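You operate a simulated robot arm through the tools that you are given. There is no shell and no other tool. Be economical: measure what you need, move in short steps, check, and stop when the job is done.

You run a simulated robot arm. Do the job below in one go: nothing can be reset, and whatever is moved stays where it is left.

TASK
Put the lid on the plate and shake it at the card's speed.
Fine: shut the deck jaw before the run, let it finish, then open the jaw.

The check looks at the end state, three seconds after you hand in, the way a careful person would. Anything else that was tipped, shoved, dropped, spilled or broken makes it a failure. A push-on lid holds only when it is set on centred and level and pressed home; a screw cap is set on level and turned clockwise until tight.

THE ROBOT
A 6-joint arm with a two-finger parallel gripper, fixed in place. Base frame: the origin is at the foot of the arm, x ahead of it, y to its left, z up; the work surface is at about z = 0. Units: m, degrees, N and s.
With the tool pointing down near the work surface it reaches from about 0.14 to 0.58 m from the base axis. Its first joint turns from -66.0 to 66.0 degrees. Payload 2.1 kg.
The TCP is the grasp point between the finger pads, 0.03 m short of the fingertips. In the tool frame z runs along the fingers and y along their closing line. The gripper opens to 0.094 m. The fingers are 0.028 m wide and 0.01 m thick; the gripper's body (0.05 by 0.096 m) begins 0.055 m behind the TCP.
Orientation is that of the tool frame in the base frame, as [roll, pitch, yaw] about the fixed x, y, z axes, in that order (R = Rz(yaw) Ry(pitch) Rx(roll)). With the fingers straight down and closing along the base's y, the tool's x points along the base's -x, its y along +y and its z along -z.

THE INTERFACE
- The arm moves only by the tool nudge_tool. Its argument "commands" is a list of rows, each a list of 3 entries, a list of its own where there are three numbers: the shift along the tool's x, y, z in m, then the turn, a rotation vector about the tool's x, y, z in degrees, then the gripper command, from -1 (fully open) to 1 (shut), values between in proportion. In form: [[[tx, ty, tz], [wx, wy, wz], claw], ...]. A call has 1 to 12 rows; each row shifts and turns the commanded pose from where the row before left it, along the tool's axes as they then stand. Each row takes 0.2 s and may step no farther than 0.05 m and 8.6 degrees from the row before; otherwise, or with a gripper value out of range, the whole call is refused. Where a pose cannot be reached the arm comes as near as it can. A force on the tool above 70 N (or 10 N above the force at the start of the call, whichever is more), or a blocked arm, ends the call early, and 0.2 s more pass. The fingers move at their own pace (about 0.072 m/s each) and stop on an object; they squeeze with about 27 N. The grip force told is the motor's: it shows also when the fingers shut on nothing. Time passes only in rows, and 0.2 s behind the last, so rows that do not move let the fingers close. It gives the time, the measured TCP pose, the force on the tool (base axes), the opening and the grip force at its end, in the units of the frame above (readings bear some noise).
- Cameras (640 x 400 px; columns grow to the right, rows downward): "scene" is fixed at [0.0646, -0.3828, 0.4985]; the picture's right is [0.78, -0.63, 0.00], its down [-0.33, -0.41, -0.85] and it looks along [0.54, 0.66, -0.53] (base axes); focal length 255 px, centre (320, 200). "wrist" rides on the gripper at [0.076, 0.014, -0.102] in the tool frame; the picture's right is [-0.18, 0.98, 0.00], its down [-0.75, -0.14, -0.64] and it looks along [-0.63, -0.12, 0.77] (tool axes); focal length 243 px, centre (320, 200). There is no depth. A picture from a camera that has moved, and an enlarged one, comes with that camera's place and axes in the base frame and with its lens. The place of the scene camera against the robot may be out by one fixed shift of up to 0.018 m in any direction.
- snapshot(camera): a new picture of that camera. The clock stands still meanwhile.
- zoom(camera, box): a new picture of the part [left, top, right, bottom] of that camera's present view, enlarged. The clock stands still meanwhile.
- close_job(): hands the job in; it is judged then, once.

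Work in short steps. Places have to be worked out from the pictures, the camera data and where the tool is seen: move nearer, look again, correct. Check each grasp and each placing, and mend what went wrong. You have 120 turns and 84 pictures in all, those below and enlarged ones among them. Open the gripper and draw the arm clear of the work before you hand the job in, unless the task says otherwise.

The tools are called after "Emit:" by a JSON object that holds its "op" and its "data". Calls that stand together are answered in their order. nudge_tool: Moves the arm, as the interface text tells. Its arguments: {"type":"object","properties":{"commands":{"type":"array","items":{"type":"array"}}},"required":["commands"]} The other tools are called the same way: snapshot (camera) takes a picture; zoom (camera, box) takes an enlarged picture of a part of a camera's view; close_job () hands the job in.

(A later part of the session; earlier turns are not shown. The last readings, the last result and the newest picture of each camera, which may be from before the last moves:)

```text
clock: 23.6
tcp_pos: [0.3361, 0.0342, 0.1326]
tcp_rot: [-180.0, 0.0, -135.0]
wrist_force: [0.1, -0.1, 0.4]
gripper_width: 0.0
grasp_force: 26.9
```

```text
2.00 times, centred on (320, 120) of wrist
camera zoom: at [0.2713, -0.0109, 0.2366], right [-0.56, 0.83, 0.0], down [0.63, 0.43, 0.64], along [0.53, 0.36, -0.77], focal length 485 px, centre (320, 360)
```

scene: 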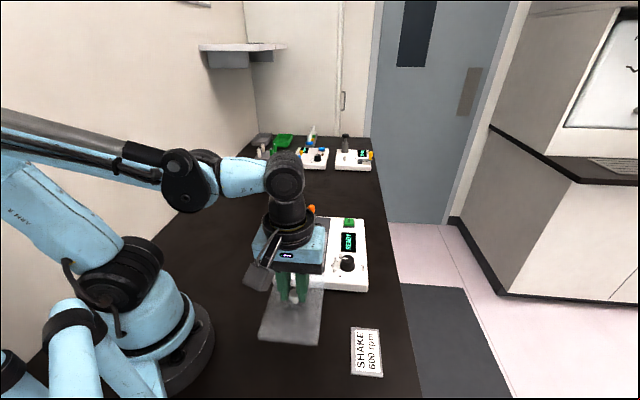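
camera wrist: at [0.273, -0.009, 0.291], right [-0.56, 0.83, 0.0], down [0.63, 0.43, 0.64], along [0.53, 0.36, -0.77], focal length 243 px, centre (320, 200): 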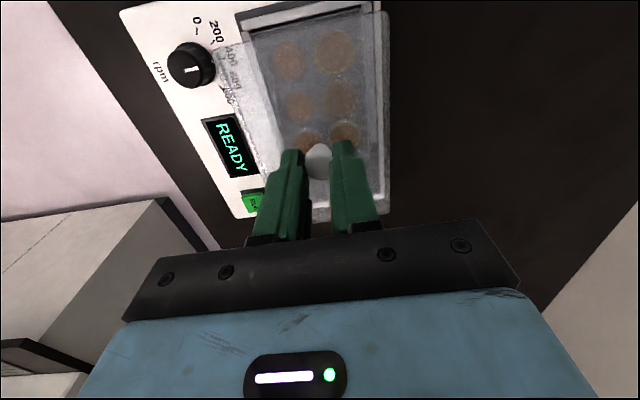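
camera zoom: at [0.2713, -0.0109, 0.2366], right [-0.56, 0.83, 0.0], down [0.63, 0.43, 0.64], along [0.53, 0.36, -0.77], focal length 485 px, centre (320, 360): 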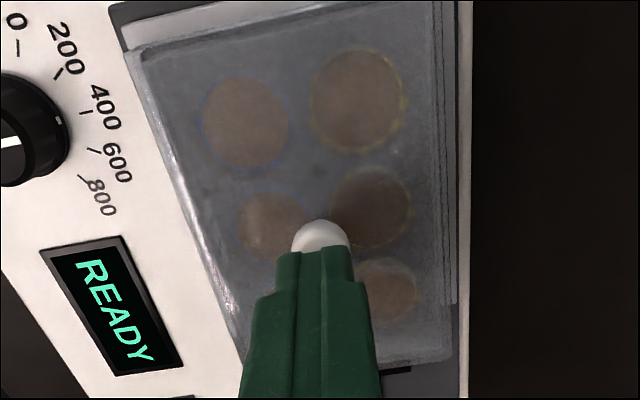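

The closed fingertips are right over the knob. I lower until contact.

Emit:
{"op": "nudge_tool", "data": {"commands": [[[0, 0, 0.003], [0, 0, 0], 1], [[0, 0, 0.002], [0, 0, 0], 1], [[0, 0, 0.002], [0, 0, 0], 1], [[0, 0, 0], [0, 0, 0], 1]]}}

Emit:
{"op": "nudge_tool", "data": {"commands": [[[0, 0, 0.002], [0, 0, 0], 1], [[0, 0, 0], [0, 0, 0], 1]]}}

Emit:
{"op": "nudge_tool", "data": {"commands": [[[0, 0, 0.001], [0, 0, 0], 1], [[0, 0, 0], [0, 0, 0], 1]]}}

```text
clock: 24.6
tcp_pos: [0.3344, 0.0331, 0.1241]
tcp_rot: [179.9, 0.0, -135.0]
wrist_force: [0.4, 0.3, 0.5]
gripper_width: 0.0
grasp_force: 27.4
```

```text
clock: 25.2
tcp_pos: [0.3342, 0.0329, 0.1239]
tcp_rot: [-179.9, 0.1, -135.0]
wrist_force: [0.5, -0.9, 0.3]
gripper_width: 0.0
grasp_force: 27.3
```

```text
clock: 25.8
tcp_pos: [0.3355, 0.0342, 0.1225]
tcp_rot: [-180.0, 0.1, -135.0]
wrist_force: [-0.3, -0.5, 3.3]
gripper_width: 0.0
grasp_force: 27.0
```

Contact begins at TCP z≈0.1225. I press in 1 mm steps.

Emit:
{"op": "nudge_tool", "data": {"commands": [[[0, 0, 0.001], [0, 0, 0], 1], [[0, 0, 0], [0, 0, 0], 1]]}}

Emit:
{"op": "nudge_tool", "data": {"commands": [[[0, 0, 0.001], [0, 0, 0], 1], [[0, 0, 0], [0, 0, 0], 1]]}}

Emit:
{"op": "nudge_tool", "data": {"commands": [[[0, 0, 0.001], [0, 0, 0], 1], [[0, 0, 0], [0, 0, 0], 1]]}}

```text
clock: 26.4
tcp_pos: [0.3344, 0.034, 0.1216]
tcp_rot: [-179.9, 0.0, -135.1]
wrist_force: [-2.5, -4.2, 20.0]
gripper_width: 0.0
grasp_force: 26.8
```

```text
clock: 27.0
tcp_pos: [0.335, 0.0345, 0.1206]
tcp_rot: [-179.9, 0.1, -135.1]
wrist_force: [-3.4, -2.6, 50.1]
gripper_width: 0.0
grasp_force: 27.1
```

```text
clock: 27.4
tcp_pos: [0.3362, 0.0341, 0.1214]
tcp_rot: [179.9, -0.2, -135.2]
wrist_force: [-3.9, -1.8, 29.0]
gripper_width: 0.0001
grasp_force: 26.9
stopped in row 2: the force on the tool passed its limit (the readings are from after the stop); the commanded pose is now the measured one
```

Force ran stiffly to the limit. Check whether the lid seated.

Emit:
{"op": "zoom", "data": {"camera": "scene", "box": [276, 230, 340, 270]}}

Emit:
{"op": "zoom", "data": {"camera": "wrist", "box": [220, 0, 420, 200]}}

```text
10.00 times, centred on (308, 250) of scene
camera zoom: at [0.0645, -0.3828, 0.4985], right [0.78, -0.63, 0.0], down [-0.33, -0.41, -0.85], along [0.54, 0.66, -0.53], focal length 2549 px, centre (440, -300)
```

zoom: 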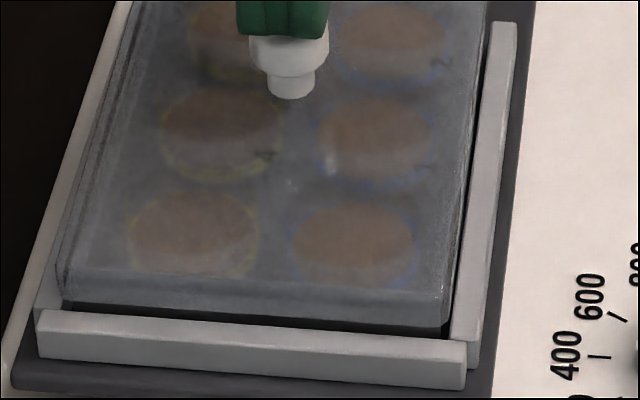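

```text
2.00 times, centred on (320, 100) of wrist
camera zoom: at [0.2721, -0.0109, 0.2257], right [-0.56, 0.83, 0.0], down [0.63, 0.43, 0.64], along [0.53, 0.36, -0.77], focal length 485 px, centre (320, 400)
```

zoom: 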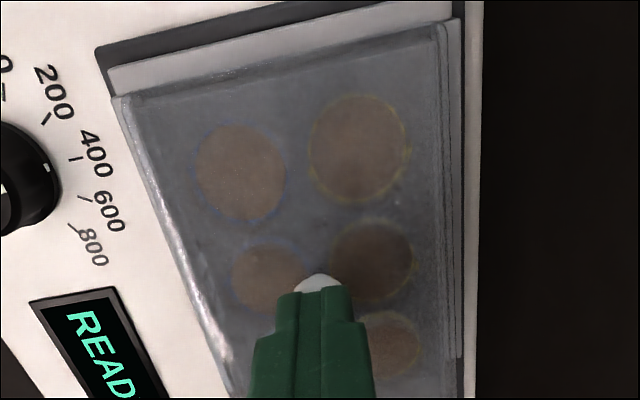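

No visible change: either it is already home or blocked. I'll back off, then do a gentle pull test by gripping the knob.

Emit:
{"op": "nudge_tool", "data": {"commands": [[[0, 0, -0.01], [0, 0, 0], 1], [[0, 0, -0.01], [0, 0, 0], 0.15], [[0, 0, 0], [0, 0, 0], 0.15], [[0, 0, 0], [0, 0, 0], 0.15]]}}

Emit:
{"op": "zoom", "data": {"camera": "scene", "box": [270, 205, 366, 265]}}

Emit:
{"op": "snapshot", "data": {"camera": "wrist"}}

```text
clock: 28.4
tcp_pos: [0.3356, 0.0337, 0.142]
tcp_rot: [-180.0, 0.0, -135.0]
wrist_force: [-0.2, 0.1, 0.1]
gripper_width: 0.0404
grasp_force: 0.1
```

```text
6.67 times, centred on (318, 235) of scene
camera zoom: at [0.0646, -0.3828, 0.4985], right [0.78, -0.63, 0.0], down [-0.33, -0.41, -0.85], along [0.54, 0.66, -0.53], focal length 1699 px, centre (333, -33)
```

zoom: 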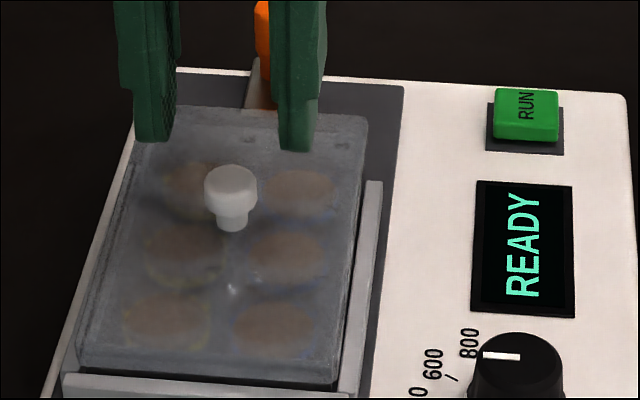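

```text
33 pictures are left
camera wrist: at [0.2715, -0.0105, 0.2456], right [-0.56, 0.83, 0.0], down [0.63, 0.43, 0.64], along [0.53, 0.36, -0.77], focal length 243 px, centre (320, 200)
```

wrist: 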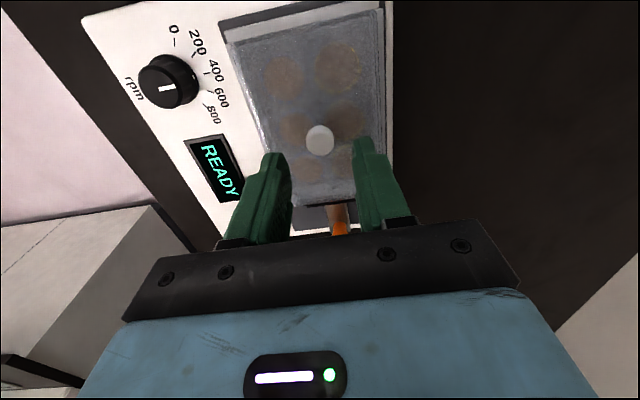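

Now the pull test: descend around the knob, close, then lift in 1 mm steps reading the force.

Emit:
{"op": "nudge_tool", "data": {"commands": [[[0, 0, 0.016], [0, 0, 0], 0.15], [[0, 0, 0.015], [0, 0, 0], 0.15], [[0, 0, 0], [0, 0, 0], 1], [[0, 0, 0], [0, 0, 0], 1], [[0, 0, 0], [0, 0, 0], 1]]}}

Emit:
{"op": "nudge_tool", "data": {"commands": [[[0, 0, -0.001], [0, 0, 0], 1], [[0, 0, 0], [0, 0, 0], 1]]}}

Emit:
{"op": "nudge_tool", "data": {"commands": [[[0, 0, -0.001], [0, 0, 0], 1], [[0, 0, 0], [0, 0, 0], 1]]}}

```text
clock: 29.6
tcp_pos: [0.3371, 0.0359, 0.1114]
tcp_rot: [-180.0, 0.0, -135.0]
wrist_force: [0.0, 0.5, -0.6]
gripper_width: 0.0175
grasp_force: 27.3
```

```text
clock: 30.2
tcp_pos: [0.3358, 0.0336, 0.1115]
tcp_rot: [180.0, 0.0, -135.0]
wrist_force: [-0.1, 0.4, 0.8]
gripper_width: 0.0174
grasp_force: 27.0
```

```text
clock: 30.8
tcp_pos: [0.3364, 0.0338, 0.1131]
tcp_rot: [180.0, 0.0, -135.0]
wrist_force: [0.2, 0.3, 0.0]
gripper_width: 0.0175
grasp_force: 27.0
```

The lid lifts freely, so it was blocked, not home. Near overhang looked ~0.8 mm too large, so I shift -0.8 mm in tool x and press lightly again.

Emit:
{"op": "nudge_tool", "data": {"commands": [[[0, 0, -0.001], [0, 0, 0], 1], [[-0.0008, 0, 0], [0, 0, 0], 1], [[0, 0, 0.002], [0, 0, 0], 1], [[0, 0, 0.0015], [0, 0, 0], 1], [[0, 0, 0], [0, 0, 0], 1]]}}

Emit:
{"op": "nudge_tool", "data": {"commands": [[[0, 0, 0.001], [0, 0, 0], 1], [[0, 0, 0], [0, 0, 0], 1]]}}

```text
clock: 32.0
tcp_pos: [0.3368, 0.033, 0.1097]
tcp_rot: [180.0, 0.0, -135.0]
wrist_force: [-0.7, -0.3, 22.7]
gripper_width: 0.0172
grasp_force: 27.0
```

```text
clock: 32.6
tcp_pos: [0.3363, 0.0352, 0.1096]
tcp_rot: [179.9, 0.1, -134.9]
wrist_force: [0.8, -1.2, 18.4]
gripper_width: 0.0174
grasp_force: 26.9
```

Emit:
{"op": "nudge_tool", "data": {"commands": [[[0, 0, -0.002], [0, 0, 0], 1], [[0, 0, -0.001], [0, 0, 0], 1], [[0, 0, 0], [0, 0, 0], 1]]}}

Emit:
{"op": "zoom", "data": {"camera": "wrist", "box": [200, 0, 420, 137]}}

```text
clock: 33.4
tcp_pos: [0.3371, 0.0343, 0.1118]
tcp_rot: [-179.9, 0.1, -135.0]
wrist_force: [-1.1, 0.5, -0.5]
gripper_width: 0.0176
grasp_force: 27.0
```

```text
2.91 times, centred on (310, 68) of wrist
camera zoom: at [0.2723, -0.0102, 0.2158], right [-0.56, 0.83, 0.0], down [0.63, 0.43, 0.64], along [0.53, 0.36, -0.77], focal length 706 px, centre (349, 582)
```

zoom: 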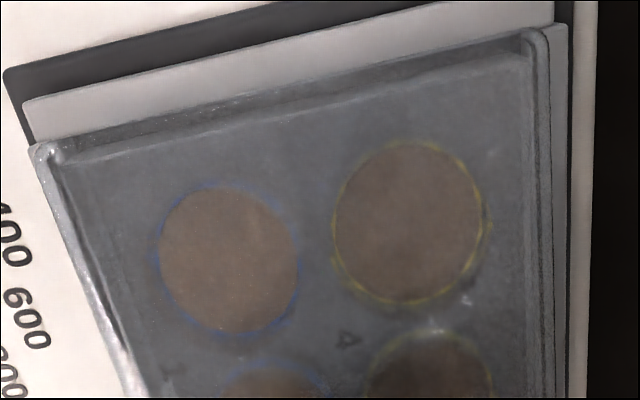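

Near overhang still reads ~3.3 mm (ideal ~2). I shift -1.2 mm x, +0.4 mm y and probe again.

Emit:
{"op": "nudge_tool", "data": {"commands": [[[-0.0012, 0.0004, -0.001], [0, 0, 0], 1], [[0, 0, 0.002], [0, 0, 0], 1], [[0, 0, 0.001], [0, 0, 0], 1], [[0, 0, 0], [0, 0, 0], 1]]}}

Emit:
{"op": "nudge_tool", "data": {"commands": [[[0, 0, 0.0007], [0, 0, 0], 1], [[0, 0, 0], [0, 0, 0], 1]]}}

Emit:
{"op": "nudge_tool", "data": {"commands": [[[0, 0, 0.0007], [0, 0, 0], 1], [[0, 0, 0], [0, 0, 0], 1]]}}

```text
clock: 34.4
tcp_pos: [0.3382, 0.0353, 0.11]
tcp_rot: [-180.0, 0.1, -134.9]
wrist_force: [-0.1, 0.0, 2.0]
gripper_width: 0.0174
grasp_force: 27.1
```

```text
clock: 35.0
tcp_pos: [0.3376, 0.036, 0.1091]
tcp_rot: [-180.0, -0.1, -135.1]
wrist_force: [0.7, -0.3, 5.8]
gripper_width: 0.0174
grasp_force: 26.7
```

```text
clock: 35.6
tcp_pos: [0.3382, 0.0366, 0.108]
tcp_rot: [-180.0, -0.1, -135.1]
wrist_force: [1.4, 0.9, 8.0]
gripper_width: 0.0174
grasp_force: 27.1
```

Much softer resistance here. Continue downward.

Emit:
{"op": "nudge_tool", "data": {"commands": [[[0, 0, 0.0008], [0, 0, 0], 1], [[0, 0, 0], [0, 0, 0], 1]]}}

Emit:
{"op": "nudge_tool", "data": {"commands": [[[0, 0, 0.0008], [0, 0, 0], 1], [[0, 0, 0], [0, 0, 0], 1]]}}

Emit:
{"op": "nudge_tool", "data": {"commands": [[[0, 0, 0.0008], [0, 0, 0], 1], [[0, 0, 0], [0, 0, 0], 1]]}}

```text
clock: 36.2
tcp_pos: [0.3375, 0.0345, 0.1075]
tcp_rot: [180.0, 0.0, -135.0]
wrist_force: [2.7, 0.8, 8.8]
gripper_width: 0.0174
grasp_force: 27.3
```

```text
clock: 36.8
tcp_pos: [0.3372, 0.0355, 0.1063]
tcp_rot: [-180.0, 0.0, -135.0]
wrist_force: [1.5, 1.0, 7.1]
gripper_width: 0.0175
grasp_force: 27.3
```

```text
clock: 37.4
tcp_pos: [0.3366, 0.0346, 0.1055]
tcp_rot: [-180.0, 0.0, -135.0]
wrist_force: [3.0, 2.4, 7.8]
gripper_width: 0.0175
grasp_force: 27.3
```

It is sliding on with steady ~8 N. I ease -0.3 mm in x (following side force) and continue.

Emit:
{"op": "nudge_tool", "data": {"commands": [[[-0.0003, 0, 0.0008], [0, 0, 0], 1], [[0, 0, 0], [0, 0, 0], 1]]}}

Emit:
{"op": "nudge_tool", "data": {"commands": [[[0, 0, 0.001], [0, 0, 0], 1], [[0, 0, 0], [0, 0, 0], 1]]}}

Emit:
{"op": "nudge_tool", "data": {"commands": [[[0, 0, 0.001], [0, 0, 0], 1], [[0, 0, 0], [0, 0, 0], 1]]}}

Emit:
{"op": "zoom", "data": {"camera": "scene", "box": [270, 205, 366, 265]}}

```text
clock: 38.0
tcp_pos: [0.3367, 0.0346, 0.1054]
tcp_rot: [180.0, -0.2, -135.0]
wrist_force: [-0.2, -2.2, 4.8]
gripper_width: 0.0175
grasp_force: 26.6
```

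```text
clock: 38.6
tcp_pos: [0.3374, 0.0344, 0.1051]
tcp_rot: [179.9, -0.1, -135.0]
wrist_force: [0.0, -0.1, 17.3]
gripper_width: 0.0174
grasp_force: 27.4
```

```text
clock: 39.2
tcp_pos: [0.3369, 0.0357, 0.1016]
tcp_rot: [179.9, -0.1, -135.1]
wrist_force: [0.1, -0.8, 15.7]
gripper_width: 0.0175
grasp_force: 27.2
```

```text
6.67 times, centred on (318, 235) of scene
camera zoom: at [0.0646, -0.3828, 0.4985], right [0.78, -0.63, 0.0], down [-0.33, -0.41, -0.85], along [0.54, 0.66, -0.53], focal length 1699 px, centre (333, -33)
```

zoom: 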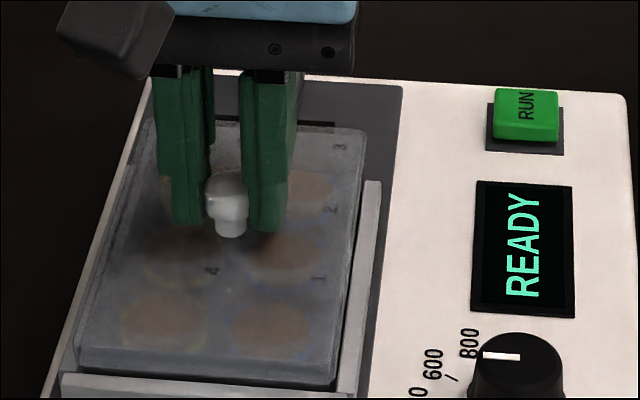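

The lid has dropped on clearly (jaw bar is now visible past it). Release, then press from above with closed fingers.

Emit:
{"op": "nudge_tool", "data": {"commands": [[[0, 0, -0.001], [0, 0, 0], 1], [[0, 0, 0], [0, 0, 0], 0.15], [[0, 0, 0], [0, 0, 0], 0.15], [[0, 0, -0.02], [0, 0, 0], 0.15], [[0, 0, -0.012], [0, 0, 0], 0.15], [[0, 0, 0], [0, 0, 0], 1], [[0, 0, 0], [0, 0, 0], 1], [[0, 0, 0], [0, 0, 0], 1]]}}

Emit:
{"op": "zoom", "data": {"camera": "scene", "box": [270, 205, 366, 265]}}

Emit:
{"op": "zoom", "data": {"camera": "wrist", "box": [220, 0, 420, 200]}}

```text
clock: 41.0
tcp_pos: [0.338, 0.0351, 0.1361]
tcp_rot: [-179.9, 0.1, -134.9]
wrist_force: [0.4, -0.4, -0.1]
gripper_width: 0.0
grasp_force: 27.1
```

```text
6.67 times, centred on (318, 235) of scene
camera zoom: at [0.0646, -0.3828, 0.4985], right [0.78, -0.63, 0.0], down [-0.33, -0.41, -0.85], along [0.54, 0.66, -0.53], focal length 1699 px, centre (333, -33)
```

zoom: 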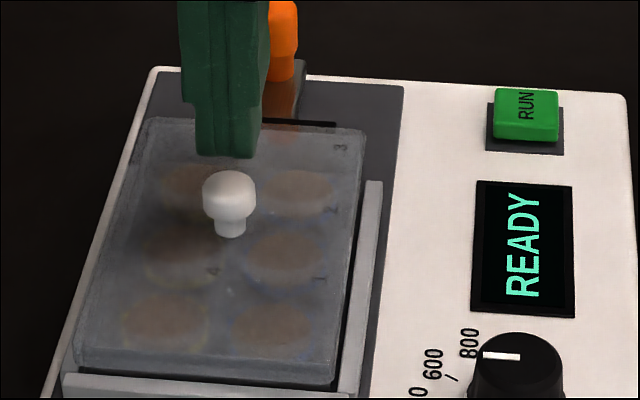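

```text
2.00 times, centred on (320, 100) of wrist
camera zoom: at [0.2731, -0.0092, 0.2393], right [-0.56, 0.83, 0.0], down [0.63, 0.43, 0.64], along [0.53, 0.36, -0.77], focal length 485 px, centre (320, 400)
```

zoom: 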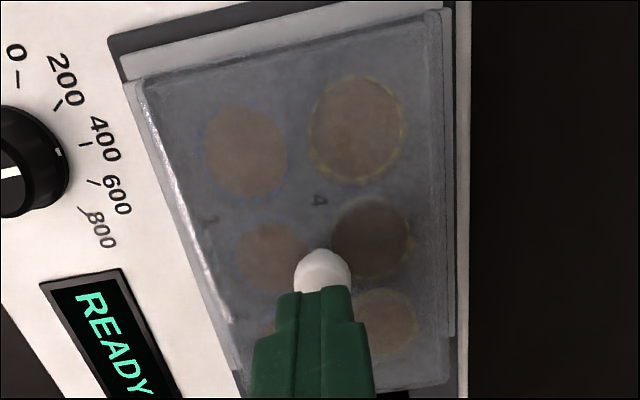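

Far end is down, near end still looks slightly proud. I press on the knob, biased 2 mm toward the near end.

Emit:
{"op": "nudge_tool", "data": {"commands": [[[0.002, 0, 0.006], [0, 0, 0], 1], [[0, 0, 0.006], [0, 0, 0], 1], [[0, 0, 0.002], [0, 0, 0], 1], [[0, 0, 0.001], [0, 0, 0], 1], [[0, 0, 0], [0, 0, 0], 1]]}}

Emit:
{"op": "nudge_tool", "data": {"commands": [[[0, 0, 0.001], [0, 0, 0], 1], [[0, 0, 0], [0, 0, 0], 1]]}}

Emit:
{"op": "nudge_tool", "data": {"commands": [[[0, 0, 0.001], [0, 0, 0], 1], [[0, 0, 0], [0, 0, 0], 1]]}}

```text
clock: 42.2
tcp_pos: [0.3357, 0.0336, 0.1204]
tcp_rot: [-180.0, 0.0, -135.0]
wrist_force: [-1.0, -0.6, -0.2]
gripper_width: 0.0002
grasp_force: 26.6
```

```text
clock: 42.8
tcp_pos: [0.3363, 0.0329, 0.1184]
tcp_rot: [180.0, -0.1, -134.9]
wrist_force: [0.1, 0.4, -0.2]
gripper_width: 0.0003
grasp_force: 27.3
```

```text
clock: 43.4
tcp_pos: [0.3369, 0.0337, 0.1195]
tcp_rot: [180.0, 0.0, -135.0]
wrist_force: [-0.1, -0.6, 4.4]
gripper_width: 0.0
grasp_force: 27.2
```

Contact ~3 mm lower than before. Keep pressing by 1 mm.

Emit:
{"op": "nudge_tool", "data": {"commands": [[[0, 0, 0.001], [0, 0, 0], 1], [[0, 0, 0], [0, 0, 0], 1]]}}

Emit:
{"op": "nudge_tool", "data": {"commands": [[[0, 0, 0.001], [0, 0, 0], 1], [[0, 0, 0], [0, 0, 0], 1]]}}

Emit:
{"op": "nudge_tool", "data": {"commands": [[[0, 0, 0.001], [0, 0, 0], 1], [[0, 0, 0], [0, 0, 0], 1]]}}

Emit:
{"op": "nudge_tool", "data": {"commands": [[[0, 0, 0.001], [0, 0, 0], 1], [[0, 0, 0], [0, 0, 0], 1]]}}

```text
clock: 44.0
tcp_pos: [0.3364, 0.0345, 0.1179]
tcp_rot: [180.0, 0.0, -134.9]
wrist_force: [0.0, 0.1, 22.8]
gripper_width: 0.0
grasp_force: 27.1
```

```text
clock: 44.6
tcp_pos: [0.3371, 0.0329, 0.1177]
tcp_rot: [-179.8, 0.0, -135.1]
wrist_force: [0.6, 1.0, 56.9]
gripper_width: 0.0
grasp_force: 26.9
```

```text
clock: 45.0
tcp_pos: [0.3376, 0.0342, 0.1189]
tcp_rot: [179.9, 0.0, -135.0]
wrist_force: [-2.1, -0.2, 29.1]
gripper_width: 0.0
grasp_force: 27.0
stopped in row 2: the force on the tool passed its limit (the readings are from after the stop); the commanded pose is now the measured one
```

```text
clock: 45.6
tcp_pos: [0.3374, 0.0332, 0.1178]
tcp_rot: [179.9, -0.2, -135.1]
wrist_force: [-4.4, -1.1, 68.6]
gripper_width: 0.0
grasp_force: 27.3
```

Stiff at ~70 N. Raise and look.

Emit:
{"op": "nudge_tool", "data": {"commands": [[[0, 0, -0.01], [0, 0, 0], 1], [[0, 0, -0.04], [0, 0, 0], 0.15], [[0, 0, -0.04], [0, 0, 0], 0.15], [[0, 0, -0.04], [0, 0, 0], 0.15], [[-0.002, 0, -0.013], [0, 0, 0], 0.15], [[0, 0, 0], [0, 0, 0], 0.15]]}}

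Emit:
{"op": "zoom", "data": {"camera": "wrist", "box": [200, 0, 456, 160]}}

Emit:
{"op": "zoom", "data": {"camera": "scene", "box": [276, 215, 356, 265]}}

```text
clock: 47.0
tcp_pos: [0.3381, 0.0353, 0.2601]
tcp_rot: [180.0, -0.1, -135.1]
wrist_force: [0.6, 0.0, 0.5]
gripper_width: 0.0401
grasp_force: 0.1
```

```text
2.50 times, centred on (328, 80) of wrist
camera zoom: at [0.2739, -0.0107, 0.3631], right [-0.56, 0.83, 0.0], down [0.63, 0.43, 0.64], along [0.53, 0.36, -0.77], focal length 606 px, centre (300, 500)
```

zoom: 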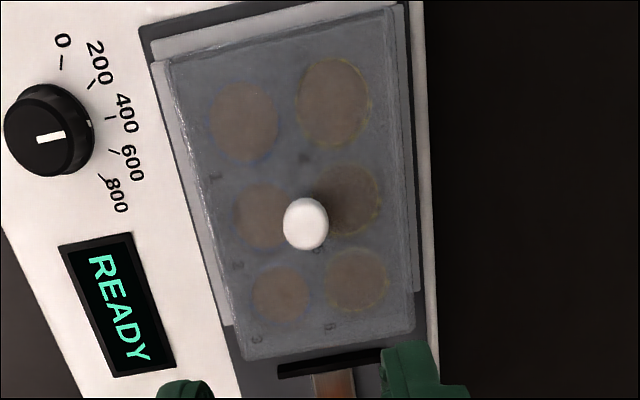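

```text
8.00 times, centred on (316, 240) of scene
camera zoom: at [0.0646, -0.3828, 0.4985], right [0.78, -0.63, 0.0], down [-0.33, -0.41, -0.85], along [0.54, 0.66, -0.53], focal length 2039 px, centre (352, -120)
```

zoom: 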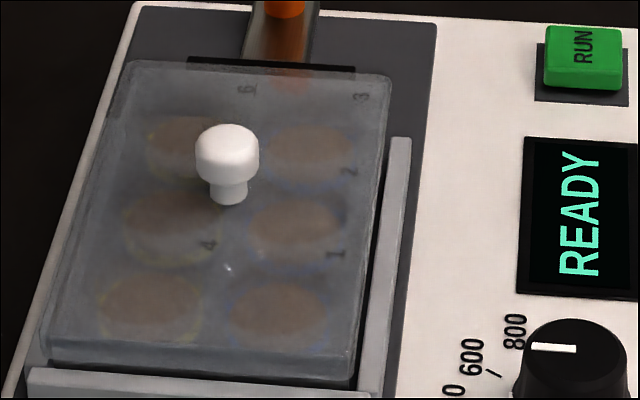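

Now the lid looks level and ~1–2 mm above plate top (i.e. home). I verify with a gentle pull test.

Emit:
{"op": "nudge_tool", "data": {"commands": [[[0, 0, 0.04], [0, 0, 0], 0.15], [[0, 0, 0.04], [0, 0, 0], 0.15], [[0, 0, 0.04], [0, 0, 0], 0.15], [[0, 0, 0.02], [0, 0, 0], 0.15], [[0, 0, 0.012], [0, 0, 0], 0.15], [[0, 0, 0], [0, 0, 0], 1], [[0, 0, 0], [0, 0, 0], 1], [[0, 0, 0], [0, 0, 0], 1]]}}

Emit:
{"op": "nudge_tool", "data": {"commands": [[[0, 0, -0.001], [0, 0, 0], 1], [[0, 0, 0], [0, 0, 0], 1]]}}

```text
clock: 48.9
tcp_pos: [0.338, 0.0346, 0.1073]
tcp_rot: [180.0, -0.1, -135.0]
wrist_force: [-0.7, 1.6, -0.4]
gripper_width: 0.0176
grasp_force: 27.0
```

```text
clock: 49.5
tcp_pos: [0.3373, 0.0347, 0.109]
tcp_rot: [179.9, -0.2, -135.0]
wrist_force: [1.0, -0.6, 0.0]
gripper_width: 0.0174
grasp_force: 27.2
```

Emit:
{"op": "nudge_tool", "data": {"commands": [[[0, 0, -0.001], [0, 0, 0], 1], [[0, 0, 0], [0, 0, 0], 1]]}}

Emit:
{"op": "zoom", "data": {"camera": "scene", "box": [276, 215, 356, 265]}}

Emit:
{"op": "zoom", "data": {"camera": "wrist", "box": [200, 0, 420, 137]}}

```text
clock: 50.0
tcp_pos: [0.3389, 0.035, 0.1087]
tcp_rot: [180.0, -0.1, -135.0]
wrist_force: [0.0, 0.3, 0.0]
gripper_width: 0.0176
grasp_force: 26.8
```

```text
8.00 times, centred on (316, 240) of scene
camera zoom: at [0.0646, -0.3828, 0.4985], right [0.78, -0.63, 0.0], down [-0.33, -0.41, -0.85], along [0.54, 0.66, -0.53], focal length 2039 px, centre (352, -120)
```

zoom: 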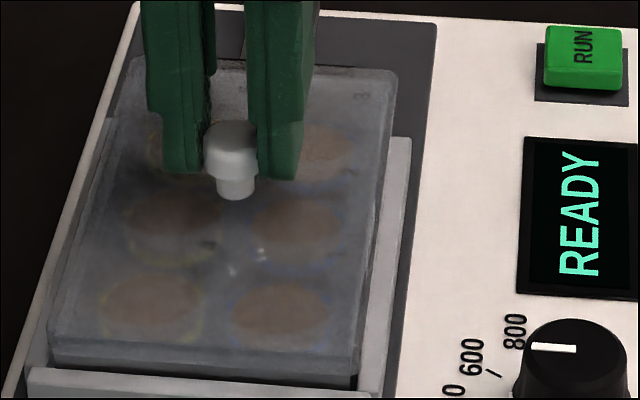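

```text
2.91 times, centred on (310, 68) of wrist
camera zoom: at [0.2745, -0.0098, 0.2128], right [-0.56, 0.83, 0.0], down [0.63, 0.43, 0.64], along [0.53, 0.36, -0.77], focal length 706 px, centre (349, 582)
```

zoom: 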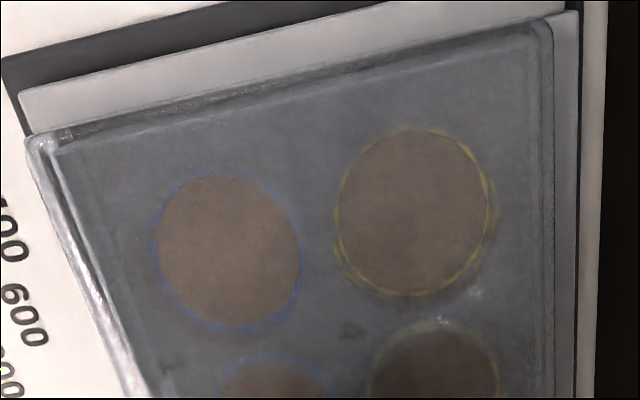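

Unclear whether the lid alone or lid with plate rose. I lift 4 mm more and look at which it is.

Emit:
{"op": "nudge_tool", "data": {"commands": [[[0, 0, -0.002], [0, 0, 0], 1], [[0, 0, -0.002], [0, 0, 0], 1], [[0, 0, 0], [0, 0, 0], 1]]}}

Emit:
{"op": "zoom", "data": {"camera": "scene", "box": [276, 215, 356, 265]}}

```text
clock: 50.9
tcp_pos: [0.3389, 0.0341, 0.1132]
tcp_rot: [180.0, -0.1, -134.9]
wrist_force: [0.4, 0.0, 0.1]
gripper_width: 0.0174
grasp_force: 27.5
```

```text
8.00 times, centred on (316, 240) of scene
camera zoom: at [0.0646, -0.3828, 0.4985], right [0.78, -0.63, 0.0], down [-0.33, -0.41, -0.85], along [0.54, 0.66, -0.53], focal length 2039 px, centre (352, -120)
```

zoom: 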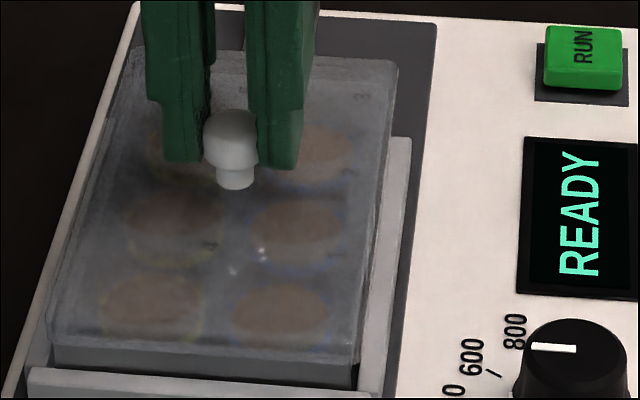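

The lid lifts off alone. The grip pulled it ~1.3 mm toward -y from where it had dropped on, so I shift +1.3 mm y and lower gently, watching force.

Emit:
{"op": "nudge_tool", "data": {"commands": [[[0, 0.0013, 0], [0, 0, 0], 1], [[0, 0, 0.002], [0, 0, 0], 1], [[0, 0, 0.001], [0, 0, 0], 1], [[0, 0, 0], [0, 0, 0], 1]]}}

Emit:
{"op": "nudge_tool", "data": {"commands": [[[0, 0, 0.001], [0, 0, 0], 1], [[0, 0, 0], [0, 0, 0], 1]]}}

Emit:
{"op": "nudge_tool", "data": {"commands": [[[0, 0, 0.001], [0, 0, 0], 1], [[0, 0, 0], [0, 0, 0], 1]]}}

Emit:
{"op": "nudge_tool", "data": {"commands": [[[0, 0, 0.001], [0, 0, 0], 1], [[0, 0, 0], [0, 0, 0], 1]]}}

```text
clock: 51.9
tcp_pos: [0.3367, 0.0359, 0.11]
tcp_rot: [-179.9, -0.2, -135.0]
wrist_force: [0.0, -0.2, -0.7]
gripper_width: 0.0174
grasp_force: 26.7
```

```text
clock: 52.5
tcp_pos: [0.336, 0.036, 0.1093]
tcp_rot: [-179.9, -0.2, -135.1]
wrist_force: [-0.6, 0.6, -0.4]
gripper_width: 0.0173
grasp_force: 27.1
```

```text
clock: 53.0
tcp_pos: [0.3361, 0.0353, 0.1094]
tcp_rot: [-179.9, -0.1, -135.0]
wrist_force: [0.5, -0.1, -0.5]
gripper_width: 0.0174
grasp_force: 27.2
```

```text
clock: 53.6
tcp_pos: [0.3366, 0.0359, 0.1072]
tcp_rot: [180.0, -0.1, -135.0]
wrist_force: [0.2, -0.1, -0.3]
gripper_width: 0.0174
grasp_force: 27.3
```

No contact down to the earlier resting height. Continue.

Emit:
{"op": "nudge_tool", "data": {"commands": [[[0, 0, 0.001], [0, 0, 0], 1], [[0, 0, 0], [0, 0, 0], 1]]}}

Emit:
{"op": "nudge_tool", "data": {"commands": [[[0, 0, 0.001], [0, 0, 0], 1], [[0, 0, 0], [0, 0, 0], 1]]}}

Emit:
{"op": "nudge_tool", "data": {"commands": [[[0, 0, 0.001], [0, 0, 0], 1], [[0, 0, 0], [0, 0, 0], 1]]}}

```text
clock: 54.2
tcp_pos: [0.3362, 0.0362, 0.1068]
tcp_rot: [180.0, -0.2, -135.0]
wrist_force: [-1.5, -0.7, 13.8]
gripper_width: 0.0173
grasp_force: 27.5
```

```text
clock: 54.9
tcp_pos: [0.3369, 0.0361, 0.1047]
tcp_rot: [180.0, -0.1, -134.9]
wrist_force: [0.1, 0.7, 18.3]
gripper_width: 0.0179
grasp_force: 26.8
```

```text
clock: 55.5
tcp_pos: [0.3371, 0.0358, 0.104]
tcp_rot: [-180.0, 0.0, -135.0]
wrist_force: [-0.1, -0.5, 15.3]
gripper_width: 0.0176
grasp_force: 27.0
```

Stiff contact again. I relieve the load and test the side play: if the skirt is around the plate, x motion meets a wall.

Emit:
{"op": "nudge_tool", "data": {"commands": [[[0, 0, -0.001], [0, 0, 0], 1], [[0, 0, 0], [0, 0, 0], 1]]}}

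Emit:
{"op": "nudge_tool", "data": {"commands": [[[0.001, 0, 0], [0, 0, 0], 1], [[0, 0, 0], [0, 0, 0], 1]]}}

Emit:
{"op": "nudge_tool", "data": {"commands": [[[-0.002, 0, 0], [0, 0, 0], 1], [[0, 0, 0], [0, 0, 0], 1]]}}

Emit:
{"op": "nudge_tool", "data": {"commands": [[[-0.001, 0, 0], [0, 0, 0], 1], [[0, 0, 0], [0, 0, 0], 1]]}}

```text
clock: 56.0
tcp_pos: [0.337, 0.0356, 0.1058]
tcp_rot: [180.0, -0.1, -135.1]
wrist_force: [0.1, -0.3, -0.3]
gripper_width: 0.0175
grasp_force: 27.0
```

```text
clock: 56.6
tcp_pos: [0.3364, 0.0343, 0.1053]
tcp_rot: [-180.0, -0.2, -135.0]
wrist_force: [0.6, 0.3, 0.7]
gripper_width: 0.0177
grasp_force: 26.7
```

```text
clock: 57.2
tcp_pos: [0.3378, 0.0354, 0.1054]
tcp_rot: [-179.9, 0.0, -135.0]
wrist_force: [0.7, -0.2, 0.1]
gripper_width: 0.0173
grasp_force: 26.9
```

```text
clock: 57.9
tcp_pos: [0.3377, 0.0367, 0.1051]
tcp_rot: [-179.9, -0.1, -135.0]
wrist_force: [-0.2, -0.1, -0.1]
gripper_width: 0.0175
grasp_force: 26.9
```

No side resistance in x. I need a sharp look now.

Emit:
{"op": "zoom", "data": {"camera": "wrist", "box": [200, 0, 400, 125]}}

Emit:
{"op": "zoom", "data": {"camera": "scene", "box": [276, 215, 356, 265]}}

```text
3.20 times, centred on (300, 62) of wrist
camera zoom: at [0.2743, -0.0071, 0.2087], right [-0.56, 0.83, 0.0], down [0.63, 0.43, 0.64], along [0.53, 0.36, -0.77], focal length 776 px, centre (384, 640)
```

zoom: 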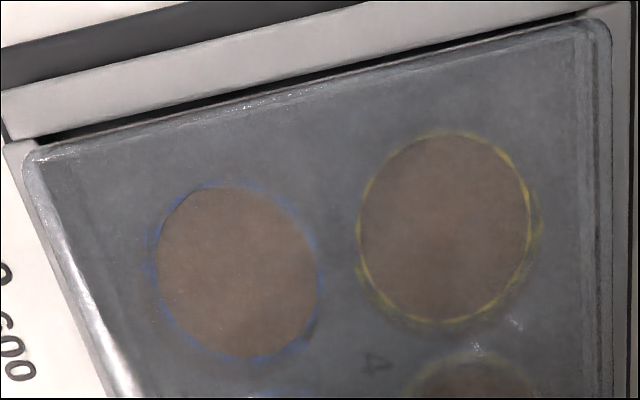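

```text
8.00 times, centred on (316, 240) of scene
camera zoom: at [0.0646, -0.3828, 0.4985], right [0.78, -0.63, 0.0], down [-0.33, -0.41, -0.85], along [0.54, 0.66, -0.53], focal length 2039 px, centre (352, -120)
```

zoom: 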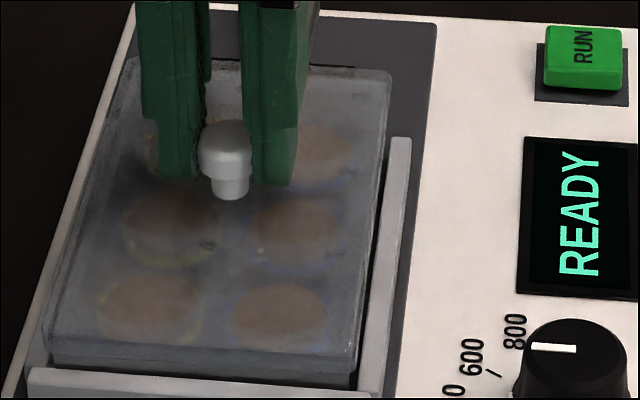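

Using the well centres as plate reference: near overhang is now ~0 (ideal ~2 mm) and y is +0.5 mm off. I raise a bit, shift +1.8 mm x, -0.5 mm y, and lower gently.

Emit:
{"op": "nudge_tool", "data": {"commands": [[[0, 0, -0.004], [0, 0, 0], 1], [[0.0018, -0.0005, 0], [0, 0, 0], 1], [[0, 0, 0.002], [0, 0, 0], 1], [[0, 0, 0.001], [0, 0, 0], 1], [[0, 0, 0], [0, 0, 0], 1]]}}

Emit:
{"op": "nudge_tool", "data": {"commands": [[[0, 0, 0.001], [0, 0, 0], 1], [[0, 0, 0], [0, 0, 0], 1]]}}

Emit:
{"op": "nudge_tool", "data": {"commands": [[[0, 0, 0.001], [0, 0, 0], 1], [[0, 0, 0], [0, 0, 0], 1]]}}

Emit:
{"op": "nudge_tool", "data": {"commands": [[[0, 0, 0.001], [0, 0, 0], 1], [[0, 0, 0], [0, 0, 0], 1]]}}

```text
clock: 59.0
tcp_pos: [0.3376, 0.035, 0.1075]
tcp_rot: [179.9, -0.1, -135.0]
wrist_force: [0.4, 0.4, 0.1]
gripper_width: 0.0176
grasp_force: 26.9
```

```text
clock: 59.6
tcp_pos: [0.3366, 0.0353, 0.106]
tcp_rot: [180.0, -0.1, -135.0]
wrist_force: [-0.6, 0.8, 0.3]
gripper_width: 0.0175
grasp_force: 26.7
```

```text
clock: 60.2
tcp_pos: [0.3382, 0.0357, 0.1045]
tcp_rot: [-179.9, -0.1, -135.0]
wrist_force: [0.2, -0.4, 4.0]
gripper_width: 0.0174
grasp_force: 26.8
```

```text
clock: 60.9
tcp_pos: [0.3369, 0.0349, 0.1041]
tcp_rot: [-180.0, -0.2, -135.0]
wrist_force: [-0.9, -1.6, 19.0]
gripper_width: 0.0176
grasp_force: 26.8
```

Blocked at the same height. I ease to light load and sweep in 0.4 mm steps in -x, watching for a drop in force.

Emit:
{"op": "nudge_tool", "data": {"commands": [[[0, 0, -0.0005], [0, 0, 0], 1], [[-0.0004, 0, 0], [0, 0, 0], 1], [[0, 0, 0], [0, 0, 0], 1]]}}

Emit:
{"op": "nudge_tool", "data": {"commands": [[[-0.0004, 0, 0], [0, 0, 0], 1], [[0, 0, 0], [0, 0, 0], 1]]}}

Emit:
{"op": "nudge_tool", "data": {"commands": [[[-0.0004, 0, 0], [0, 0, 0], 1], [[0, 0, 0], [0, 0, 0], 1]]}}

```text
clock: 61.6
tcp_pos: [0.3374, 0.0376, 0.1032]
tcp_rot: [180.0, 0.0, -135.0]
wrist_force: [0.2, -0.9, -0.5]
gripper_width: 0.0174
grasp_force: 27.1
```

```text
clock: 62.2
tcp_pos: [0.338, 0.0368, 0.1039]
tcp_rot: [-180.0, 0.0, -135.1]
wrist_force: [0.4, -0.3, 5.0]
gripper_width: 0.0177
grasp_force: 27.5
```

```text
clock: 62.9
tcp_pos: [0.3382, 0.0369, 0.104]
tcp_rot: [-179.9, -0.1, -134.9]
wrist_force: [0.4, -0.5, 0.5]
gripper_width: 0.0175
grasp_force: 26.3
```

Emit:
{"op": "nudge_tool", "data": {"commands": [[[0, 0, 0.001], [0, 0, 0], 1], [[0, 0, 0], [0, 0, 0], 1]]}}

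Emit:
{"op": "nudge_tool", "data": {"commands": [[[0, 0, 0.001], [0, 0, 0], 1], [[0, 0, 0], [0, 0, 0], 1]]}}

Emit:
{"op": "nudge_tool", "data": {"commands": [[[0, 0, 0.001], [0, 0, 0], 1], [[0, 0, 0], [0, 0, 0], 1]]}}

```text
clock: 63.5
tcp_pos: [0.3376, 0.0375, 0.1029]
tcp_rot: [180.0, -0.1, -135.0]
wrist_force: [0.0, 0.4, 15.7]
gripper_width: 0.0174
grasp_force: 27.2
```

```text
clock: 64.0
tcp_pos: [0.337, 0.0362, 0.1032]
tcp_rot: [-179.9, 0.0, -135.0]
wrist_force: [0.9, 1.2, 16.6]
gripper_width: 0.0176
grasp_force: 27.0
```

```text
clock: 64.7
tcp_pos: [0.3373, 0.0365, 0.1012]
tcp_rot: [-180.0, -0.1, -135.1]
wrist_force: [-1.0, -0.7, 13.5]
gripper_width: 0.0175
grasp_force: 26.9
```

Now a pull test here: lift in steps.

Emit:
{"op": "nudge_tool", "data": {"commands": [[[0, 0, -0.001], [0, 0, 0], 1], [[0, 0, -0.001], [0, 0, 0], 1], [[0, 0, 0], [0, 0, 0], 1]]}}

Emit:
{"op": "zoom", "data": {"camera": "wrist", "box": [200, 0, 400, 125]}}

```text
clock: 65.5
tcp_pos: [0.3393, 0.0367, 0.1032]
tcp_rot: [-180.0, -0.1, -135.0]
wrist_force: [-0.2, 0.2, 0.1]
gripper_width: 0.0174
grasp_force: 27.2
```

```text
3.20 times, centred on (300, 62) of wrist
camera zoom: at [0.2738, -0.0078, 0.2065], right [-0.56, 0.83, 0.0], down [0.63, 0.43, 0.64], along [0.53, 0.36, -0.77], focal length 776 px, centre (384, 640)
```

zoom: 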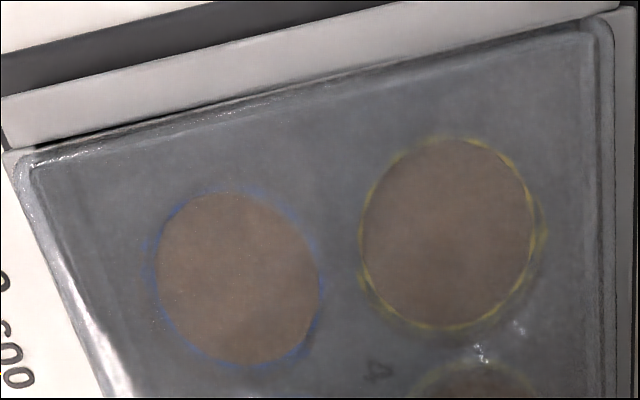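

Well-reference says near overhang ~1.2 mm, y centred, lid only a few mm above home. I shift +0.6 mm x, lower to contact and read.

Emit:
{"op": "nudge_tool", "data": {"commands": [[[0.0006, 0, -0.001], [0, 0, 0], 1], [[0, 0, 0.001], [0, 0, 0], 1], [[0, 0, 0.001], [0, 0, 0], 1], [[0, 0, 0], [0, 0, 0], 1]]}}

Emit:
{"op": "nudge_tool", "data": {"commands": [[[0, 0, 0.0007], [0, 0, 0], 1], [[0, 0, 0], [0, 0, 0], 1]]}}

Emit:
{"op": "nudge_tool", "data": {"commands": [[[0, 0, 0.0007], [0, 0, 0], 1], [[0, 0, 0], [0, 0, 0], 1]]}}

Emit:
{"op": "nudge_tool", "data": {"commands": [[[0, 0, 0.0007], [0, 0, 0], 1], [[0, 0, 0], [0, 0, 0], 1]]}}

```text
clock: 66.5
tcp_pos: [0.3375, 0.0362, 0.1017]
tcp_rot: [180.0, -0.2, -135.0]
wrist_force: [0.7, 0.6, -0.7]
gripper_width: 0.0174
grasp_force: 26.6
```

```text
clock: 67.0
tcp_pos: [0.3368, 0.0362, 0.1003]
tcp_rot: [180.0, -0.1, -135.0]
wrist_force: [-3.0, -3.7, 16.9]
gripper_width: 0.0177
grasp_force: 27.2
```

```text
clock: 67.7
tcp_pos: [0.339, 0.0359, 0.099]
tcp_rot: [180.0, 0.0, -135.0]
wrist_force: [-2.2, -2.0, 13.3]
gripper_width: 0.0172
grasp_force: 27.4
```

```text
clock: 68.2
tcp_pos: [0.3392, 0.0363, 0.0994]
tcp_rot: [180.0, -0.1, -135.0]
wrist_force: [-1.4, 0.1, 9.6]
gripper_width: 0.0174
grasp_force: 27.2
```

Force falls while descending: it may be going on. Continue.

Emit:
{"op": "nudge_tool", "data": {"commands": [[[0, 0, 0.0007], [0, 0, 0], 1], [[0, 0, 0], [0, 0, 0], 1]]}}

Emit:
{"op": "nudge_tool", "data": {"commands": [[[0, 0, 0.0007], [0, 0, 0], 1], [[0, 0, 0], [0, 0, 0], 1]]}}

Emit:
{"op": "nudge_tool", "data": {"commands": [[[0, 0, 0.0007], [0, 0, 0], 1], [[0, 0, 0], [0, 0, 0], 1]]}}

Emit:
{"op": "nudge_tool", "data": {"commands": [[[0, 0, 0.0007], [0, 0, 0], 1], [[0, 0, 0], [0, 0, 0], 1]]}}

```text
clock: 68.8
tcp_pos: [0.34, 0.037, 0.099]
tcp_rot: [179.9, 0.1, -135.0]
wrist_force: [2.7, 3.5, 10.9]
gripper_width: 0.0174
grasp_force: 27.2
```

```text
clock: 69.5
tcp_pos: [0.3388, 0.0346, 0.0974]
tcp_rot: [-179.9, -0.1, -135.1]
wrist_force: [2.3, 3.5, 13.2]
gripper_width: 0.0177
grasp_force: 27.1
```

```text
clock: 70.0
tcp_pos: [0.3379, 0.036, 0.0998]
tcp_rot: [-179.9, -0.1, -135.0]
wrist_force: [2.5, 2.1, 33.3]
gripper_width: 0.0182
grasp_force: 27.0
```

```text
clock: 70.7
tcp_pos: [0.3383, 0.0354, 0.098]
tcp_rot: [180.0, 0.0, -134.9]
wrist_force: [1.4, 3.2, 47.5]
gripper_width: 0.0182
grasp_force: 26.9
```

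Force now 47 N: fingertips bear on the lid. One more 0.5 mm, then relieve and pull-test.

Emit:
{"op": "nudge_tool", "data": {"commands": [[[0, 0, 0.0005], [0, 0, 0], 1], [[0, 0, 0], [0, 0, 0], 1]]}}

Emit:
{"op": "nudge_tool", "data": {"commands": [[[0, 0, -0.002], [0, 0, 0], 1], [[0, 0, 0], [0, 0, 0], 1]]}}

Emit:
{"op": "nudge_tool", "data": {"commands": [[[0, 0, -0.001], [0, 0, 0], 1], [[0, 0, 0], [0, 0, 0], 1]]}}

Emit:
{"op": "nudge_tool", "data": {"commands": [[[0, 0, -0.001], [0, 0, 0], 1], [[0, 0, 0], [0, 0, 0], 1]]}}

```text
clock: 71.2
tcp_pos: [0.339, 0.0352, 0.0968]
tcp_rot: [-180.0, -0.1, -135.0]
wrist_force: [-2.1, -0.6, 59.5]
gripper_width: 0.018
grasp_force: 27.3
```

```text
clock: 71.8
tcp_pos: [0.3387, 0.0355, 0.0977]
tcp_rot: [179.9, -0.2, -135.1]
wrist_force: [-0.7, -0.2, -0.1]
gripper_width: 0.0183
grasp_force: 26.9
```

```text
clock: 72.5
tcp_pos: [0.3373, 0.0353, 0.1001]
tcp_rot: [-179.9, -0.1, -134.9]
wrist_force: [0.8, -0.5, -0.8]
gripper_width: 0.0184
grasp_force: 27.0
```

```text
clock: 73.0
tcp_pos: [0.3389, 0.0356, 0.1001]
tcp_rot: [-179.9, -0.1, -134.9]
wrist_force: [0.0, -0.3, 0.3]
gripper_width: 0.0184
grasp_force: 26.4
```

Emit:
{"op": "zoom", "data": {"camera": "scene", "box": [276, 215, 356, 265]}}

```text
8.00 times, centred on (316, 240) of scene
camera zoom: at [0.0646, -0.3828, 0.4985], right [0.78, -0.63, 0.0], down [-0.33, -0.41, -0.85], along [0.54, 0.66, -0.53], focal length 2039 px, centre (352, -120)
```

zoom: 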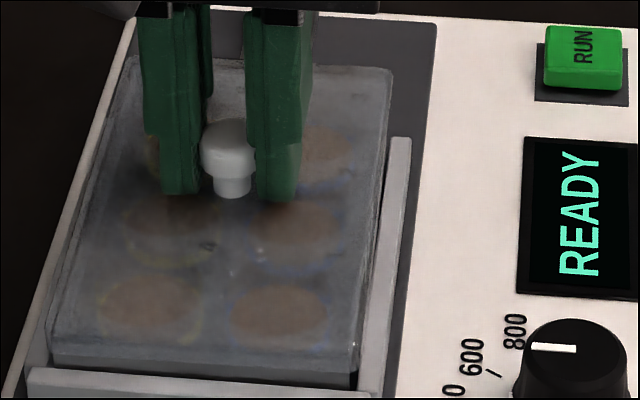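

My pull steps may have been too coarse. I re-press to ~45 N here and then relieve in very fine steps to see any holding force.

Emit:
{"op": "nudge_tool", "data": {"commands": [[[0, 0, 0.002], [0, 0, 0], 1], [[0, 0, 0.0015], [0, 0, 0], 1], [[0, 0, 0], [0, 0, 0], 1]]}}

Emit:
{"op": "nudge_tool", "data": {"commands": [[[0, 0, 0.001], [0, 0, 0], 1], [[0, 0, 0], [0, 0, 0], 1]]}}

Emit:
{"op": "nudge_tool", "data": {"commands": [[[0, 0, 0.0007], [0, 0, 0], 1], [[0, 0, 0], [0, 0, 0], 1]]}}

```text
clock: 73.8
tcp_pos: [0.3382, 0.0363, 0.098]
tcp_rot: [-180.0, -0.2, -135.0]
wrist_force: [0.8, -0.4, 32.7]
gripper_width: 0.018
grasp_force: 27.2
```

```text
clock: 74.5
tcp_pos: [0.3388, 0.0368, 0.0965]
tcp_rot: [-180.0, -0.1, -135.0]
wrist_force: [-1.4, -2.2, 65.0]
gripper_width: 0.0183
grasp_force: 26.9
```

```text
clock: 74.8
tcp_pos: [0.3388, 0.0367, 0.0968]
tcp_rot: [180.0, -0.2, -135.1]
wrist_force: [-1.5, -1.9, 27.8]
gripper_width: 0.0182
grasp_force: 27.0
stopped in row 1: the force on the tool passed its limit (the readings are from after the stop); the commanded pose is now the measured one
```

Emit:
{"op": "nudge_tool", "data": {"commands": [[[0, 0, -0.0007], [0, 0, 0], 1], [[0, 0, 0], [0, 0, 0], 1]]}}

Emit:
{"op": "nudge_tool", "data": {"commands": [[[0, 0, -0.0003], [0, 0, 0], 1], [[0, 0, 0], [0, 0, 0], 1]]}}

Emit:
{"op": "nudge_tool", "data": {"commands": [[[0, 0, -0.0002], [0, 0, 0], 1], [[0, 0, 0], [0, 0, 0], 1]]}}

Emit:
{"op": "nudge_tool", "data": {"commands": [[[0, 0, -0.0002], [0, 0, 0], 1], [[0, 0, 0], [0, 0, 0], 1]]}}

```text
clock: 75.4
tcp_pos: [0.338, 0.0363, 0.0971]
tcp_rot: [180.0, -0.1, -134.9]
wrist_force: [0.3, 0.2, 19.1]
gripper_width: 0.0184
grasp_force: 26.4
```

```text
clock: 76.0
tcp_pos: [0.3386, 0.0363, 0.0974]
tcp_rot: [180.0, -0.1, -135.0]
wrist_force: [1.1, 1.5, 7.7]
gripper_width: 0.0181
grasp_force: 27.2
```

```text
clock: 76.6
tcp_pos: [0.3378, 0.0358, 0.0978]
tcp_rot: [180.0, -0.1, -135.0]
wrist_force: [0.8, 0.6, 3.2]
gripper_width: 0.0184
grasp_force: 27.0
```

```text
clock: 77.2
tcp_pos: [0.3385, 0.0369, 0.098]
tcp_rot: [-180.0, -0.2, -134.9]
wrist_force: [0.5, -0.3, 0.4]
gripper_width: 0.0182
grasp_force: 27.1
```

Emit:
{"op": "nudge_tool", "data": {"commands": [[[0, 0, -0.0003], [0, 0, 0], 1], [[0, 0, 0], [0, 0, 0], 1]]}}

Emit:
{"op": "nudge_tool", "data": {"commands": [[[0, 0.001, 0], [0, 0, 0], 1], [[0, 0, 0], [0, 0, 0], 1]]}}

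Emit:
{"op": "nudge_tool", "data": {"commands": [[[0, -0.002, 0], [0, 0, 0], 1], [[0, 0, 0], [0, 0, 0], 1]]}}

Emit:
{"op": "nudge_tool", "data": {"commands": [[[0.001, 0.001, 0], [0, 0, 0], 1], [[0, 0, 0], [0, 0, 0], 1]]}}

Emit:
{"op": "zoom", "data": {"camera": "wrist", "box": [200, 0, 400, 125]}}

```text
clock: 77.8
tcp_pos: [0.3383, 0.0361, 0.0978]
tcp_rot: [179.9, 0.0, -135.0]
wrist_force: [-1.0, 0.9, -0.8]
gripper_width: 0.0182
grasp_force: 27.2
```

```text
clock: 78.4
tcp_pos: [0.3373, 0.0368, 0.0987]
tcp_rot: [-180.0, -0.1, -135.1]
wrist_force: [0.0, 0.0, 0.1]
gripper_width: 0.0185
grasp_force: 26.9
```

```text
clock: 79.0
tcp_pos: [0.3373, 0.0359, 0.0988]
tcp_rot: [179.9, -0.1, -135.1]
wrist_force: [0.7, -0.5, 0.7]
gripper_width: 0.0181
grasp_force: 27.0
```

```text
clock: 79.6
tcp_pos: [0.3363, 0.0355, 0.0975]
tcp_rot: [-180.0, 0.0, -134.9]
wrist_force: [2.8, 1.8, 9.2]
gripper_width: 0.0182
grasp_force: 26.9
```

```text
3.20 times, centred on (300, 62) of wrist
camera zoom: at [0.2729, -0.0087, 0.2014], right [-0.56, 0.83, 0.0], down [0.63, 0.43, 0.64], along [0.53, 0.36, -0.77], focal length 776 px, centre (384, 640)
```

zoom: 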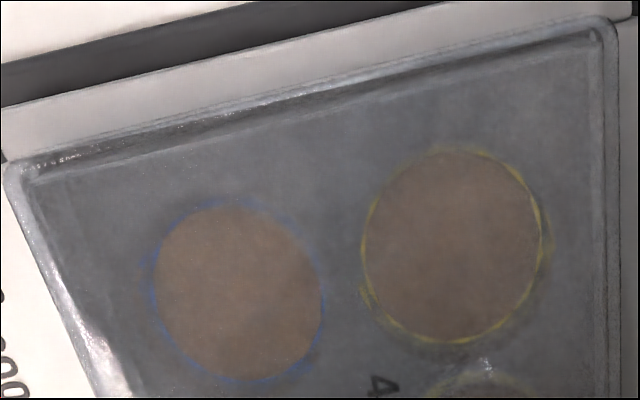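

At +x the lid rides up (9 N), so the fit lies toward -x. At fixed height I sweep -x in 0.3 mm steps and record the vertical force.

Emit:
{"op": "nudge_tool", "data": {"commands": [[[-0.0003, 0.0005, 0.0003], [0, 0, 0], 1], [[0, 0, 0], [0, 0, 0], 1]]}}

Emit:
{"op": "nudge_tool", "data": {"commands": [[[-0.0003, 0, 0], [0, 0, 0], 1], [[0, 0, 0], [0, 0, 0], 1]]}}

Emit:
{"op": "nudge_tool", "data": {"commands": [[[-0.0003, 0, 0], [0, 0, 0], 1], [[0, 0, 0], [0, 0, 0], 1]]}}

Emit:
{"op": "nudge_tool", "data": {"commands": [[[-0.0003, 0, 0], [0, 0, 0], 1], [[0, 0, 0], [0, 0, 0], 1]]}}

Emit:
{"op": "nudge_tool", "data": {"commands": [[[-0.0003, 0, 0], [0, 0, 0], 1], [[0, 0, 0], [0, 0, 0], 1]]}}

Emit:
{"op": "nudge_tool", "data": {"commands": [[[-0.0003, 0, 0], [0, 0, 0], 1], [[0, 0, 0], [0, 0, 0], 1]]}}

```text
clock: 80.2
tcp_pos: [0.3373, 0.0353, 0.097]
tcp_rot: [180.0, -0.1, -135.0]
wrist_force: [4.1, 2.5, 14.4]
gripper_width: 0.0185
grasp_force: 26.5
```

```text
clock: 80.8
tcp_pos: [0.3368, 0.0367, 0.0982]
tcp_rot: [-180.0, -0.2, -135.0]
wrist_force: [0.8, 0.8, 6.9]
gripper_width: 0.018
grasp_force: 27.0
```

```text
clock: 81.4
tcp_pos: [0.3379, 0.0363, 0.0982]
tcp_rot: [-179.9, -0.2, -135.1]
wrist_force: [-0.5, -1.1, 1.3]
gripper_width: 0.0185
grasp_force: 26.6
```

```text
clock: 82.0
tcp_pos: [0.3371, 0.0364, 0.0979]
tcp_rot: [179.9, -0.2, -135.0]
wrist_force: [-0.8, -1.3, 6.6]
gripper_width: 0.0181
grasp_force: 27.1
```

```text
clock: 82.6
tcp_pos: [0.337, 0.0374, 0.0984]
tcp_rot: [-180.0, -0.1, -135.0]
wrist_force: [1.8, 0.8, -0.3]
gripper_width: 0.0183
grasp_force: 26.5
```

```text
clock: 83.2
tcp_pos: [0.3365, 0.037, 0.0976]
tcp_rot: [180.0, -0.1, -135.0]
wrist_force: [0.2, 0.4, 0.8]
gripper_width: 0.0183
grasp_force: 27.1
```

There is a narrow valley around -0.9 mm between the two slopes. I raise, return there, and press in 0.5 mm steps.

Emit:
{"op": "nudge_tool", "data": {"commands": [[[0, 0, -0.002], [0, 0, 0], 1], [[0.0009, 0, 0], [0, 0, 0], 1], [[0, 0, 0.001], [0, 0, 0], 1], [[0, 0, 0.001], [0, 0, 0], 1], [[0, 0, 0], [0, 0, 0], 1]]}}

Emit:
{"op": "nudge_tool", "data": {"commands": [[[0, 0, 0.0005], [0, 0, 0], 1], [[0, 0, 0], [0, 0, 0], 1]]}}

Emit:
{"op": "nudge_tool", "data": {"commands": [[[0, 0, 0.0005], [0, 0, 0], 1], [[0, 0, 0], [0, 0, 0], 1]]}}

Emit:
{"op": "nudge_tool", "data": {"commands": [[[0, 0, 0.0005], [0, 0, 0], 1], [[0, 0, 0], [0, 0, 0], 1]]}}

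```text
clock: 84.4
tcp_pos: [0.3377, 0.0356, 0.0976]
tcp_rot: [-180.0, -0.2, -135.0]
wrist_force: [-0.6, -1.8, 14.2]
gripper_width: 0.0182
grasp_force: 26.9
```

```text
clock: 85.0
tcp_pos: [0.3384, 0.0361, 0.0964]
tcp_rot: [179.9, -0.2, -135.1]
wrist_force: [-3.3, -2.5, 28.0]
gripper_width: 0.0183
grasp_force: 27.2
```

```text
clock: 85.6
tcp_pos: [0.3396, 0.0373, 0.0977]
tcp_rot: [180.0, -0.1, -135.0]
wrist_force: [-2.8, -2.1, 42.5]
gripper_width: 0.0183
grasp_force: 27.2
```

```text
clock: 86.2
tcp_pos: [0.3377, 0.0372, 0.0964]
tcp_rot: [180.0, 0.0, -135.0]
wrist_force: [-3.5, -2.7, 67.9]
gripper_width: 0.0182
grasp_force: 26.6
```

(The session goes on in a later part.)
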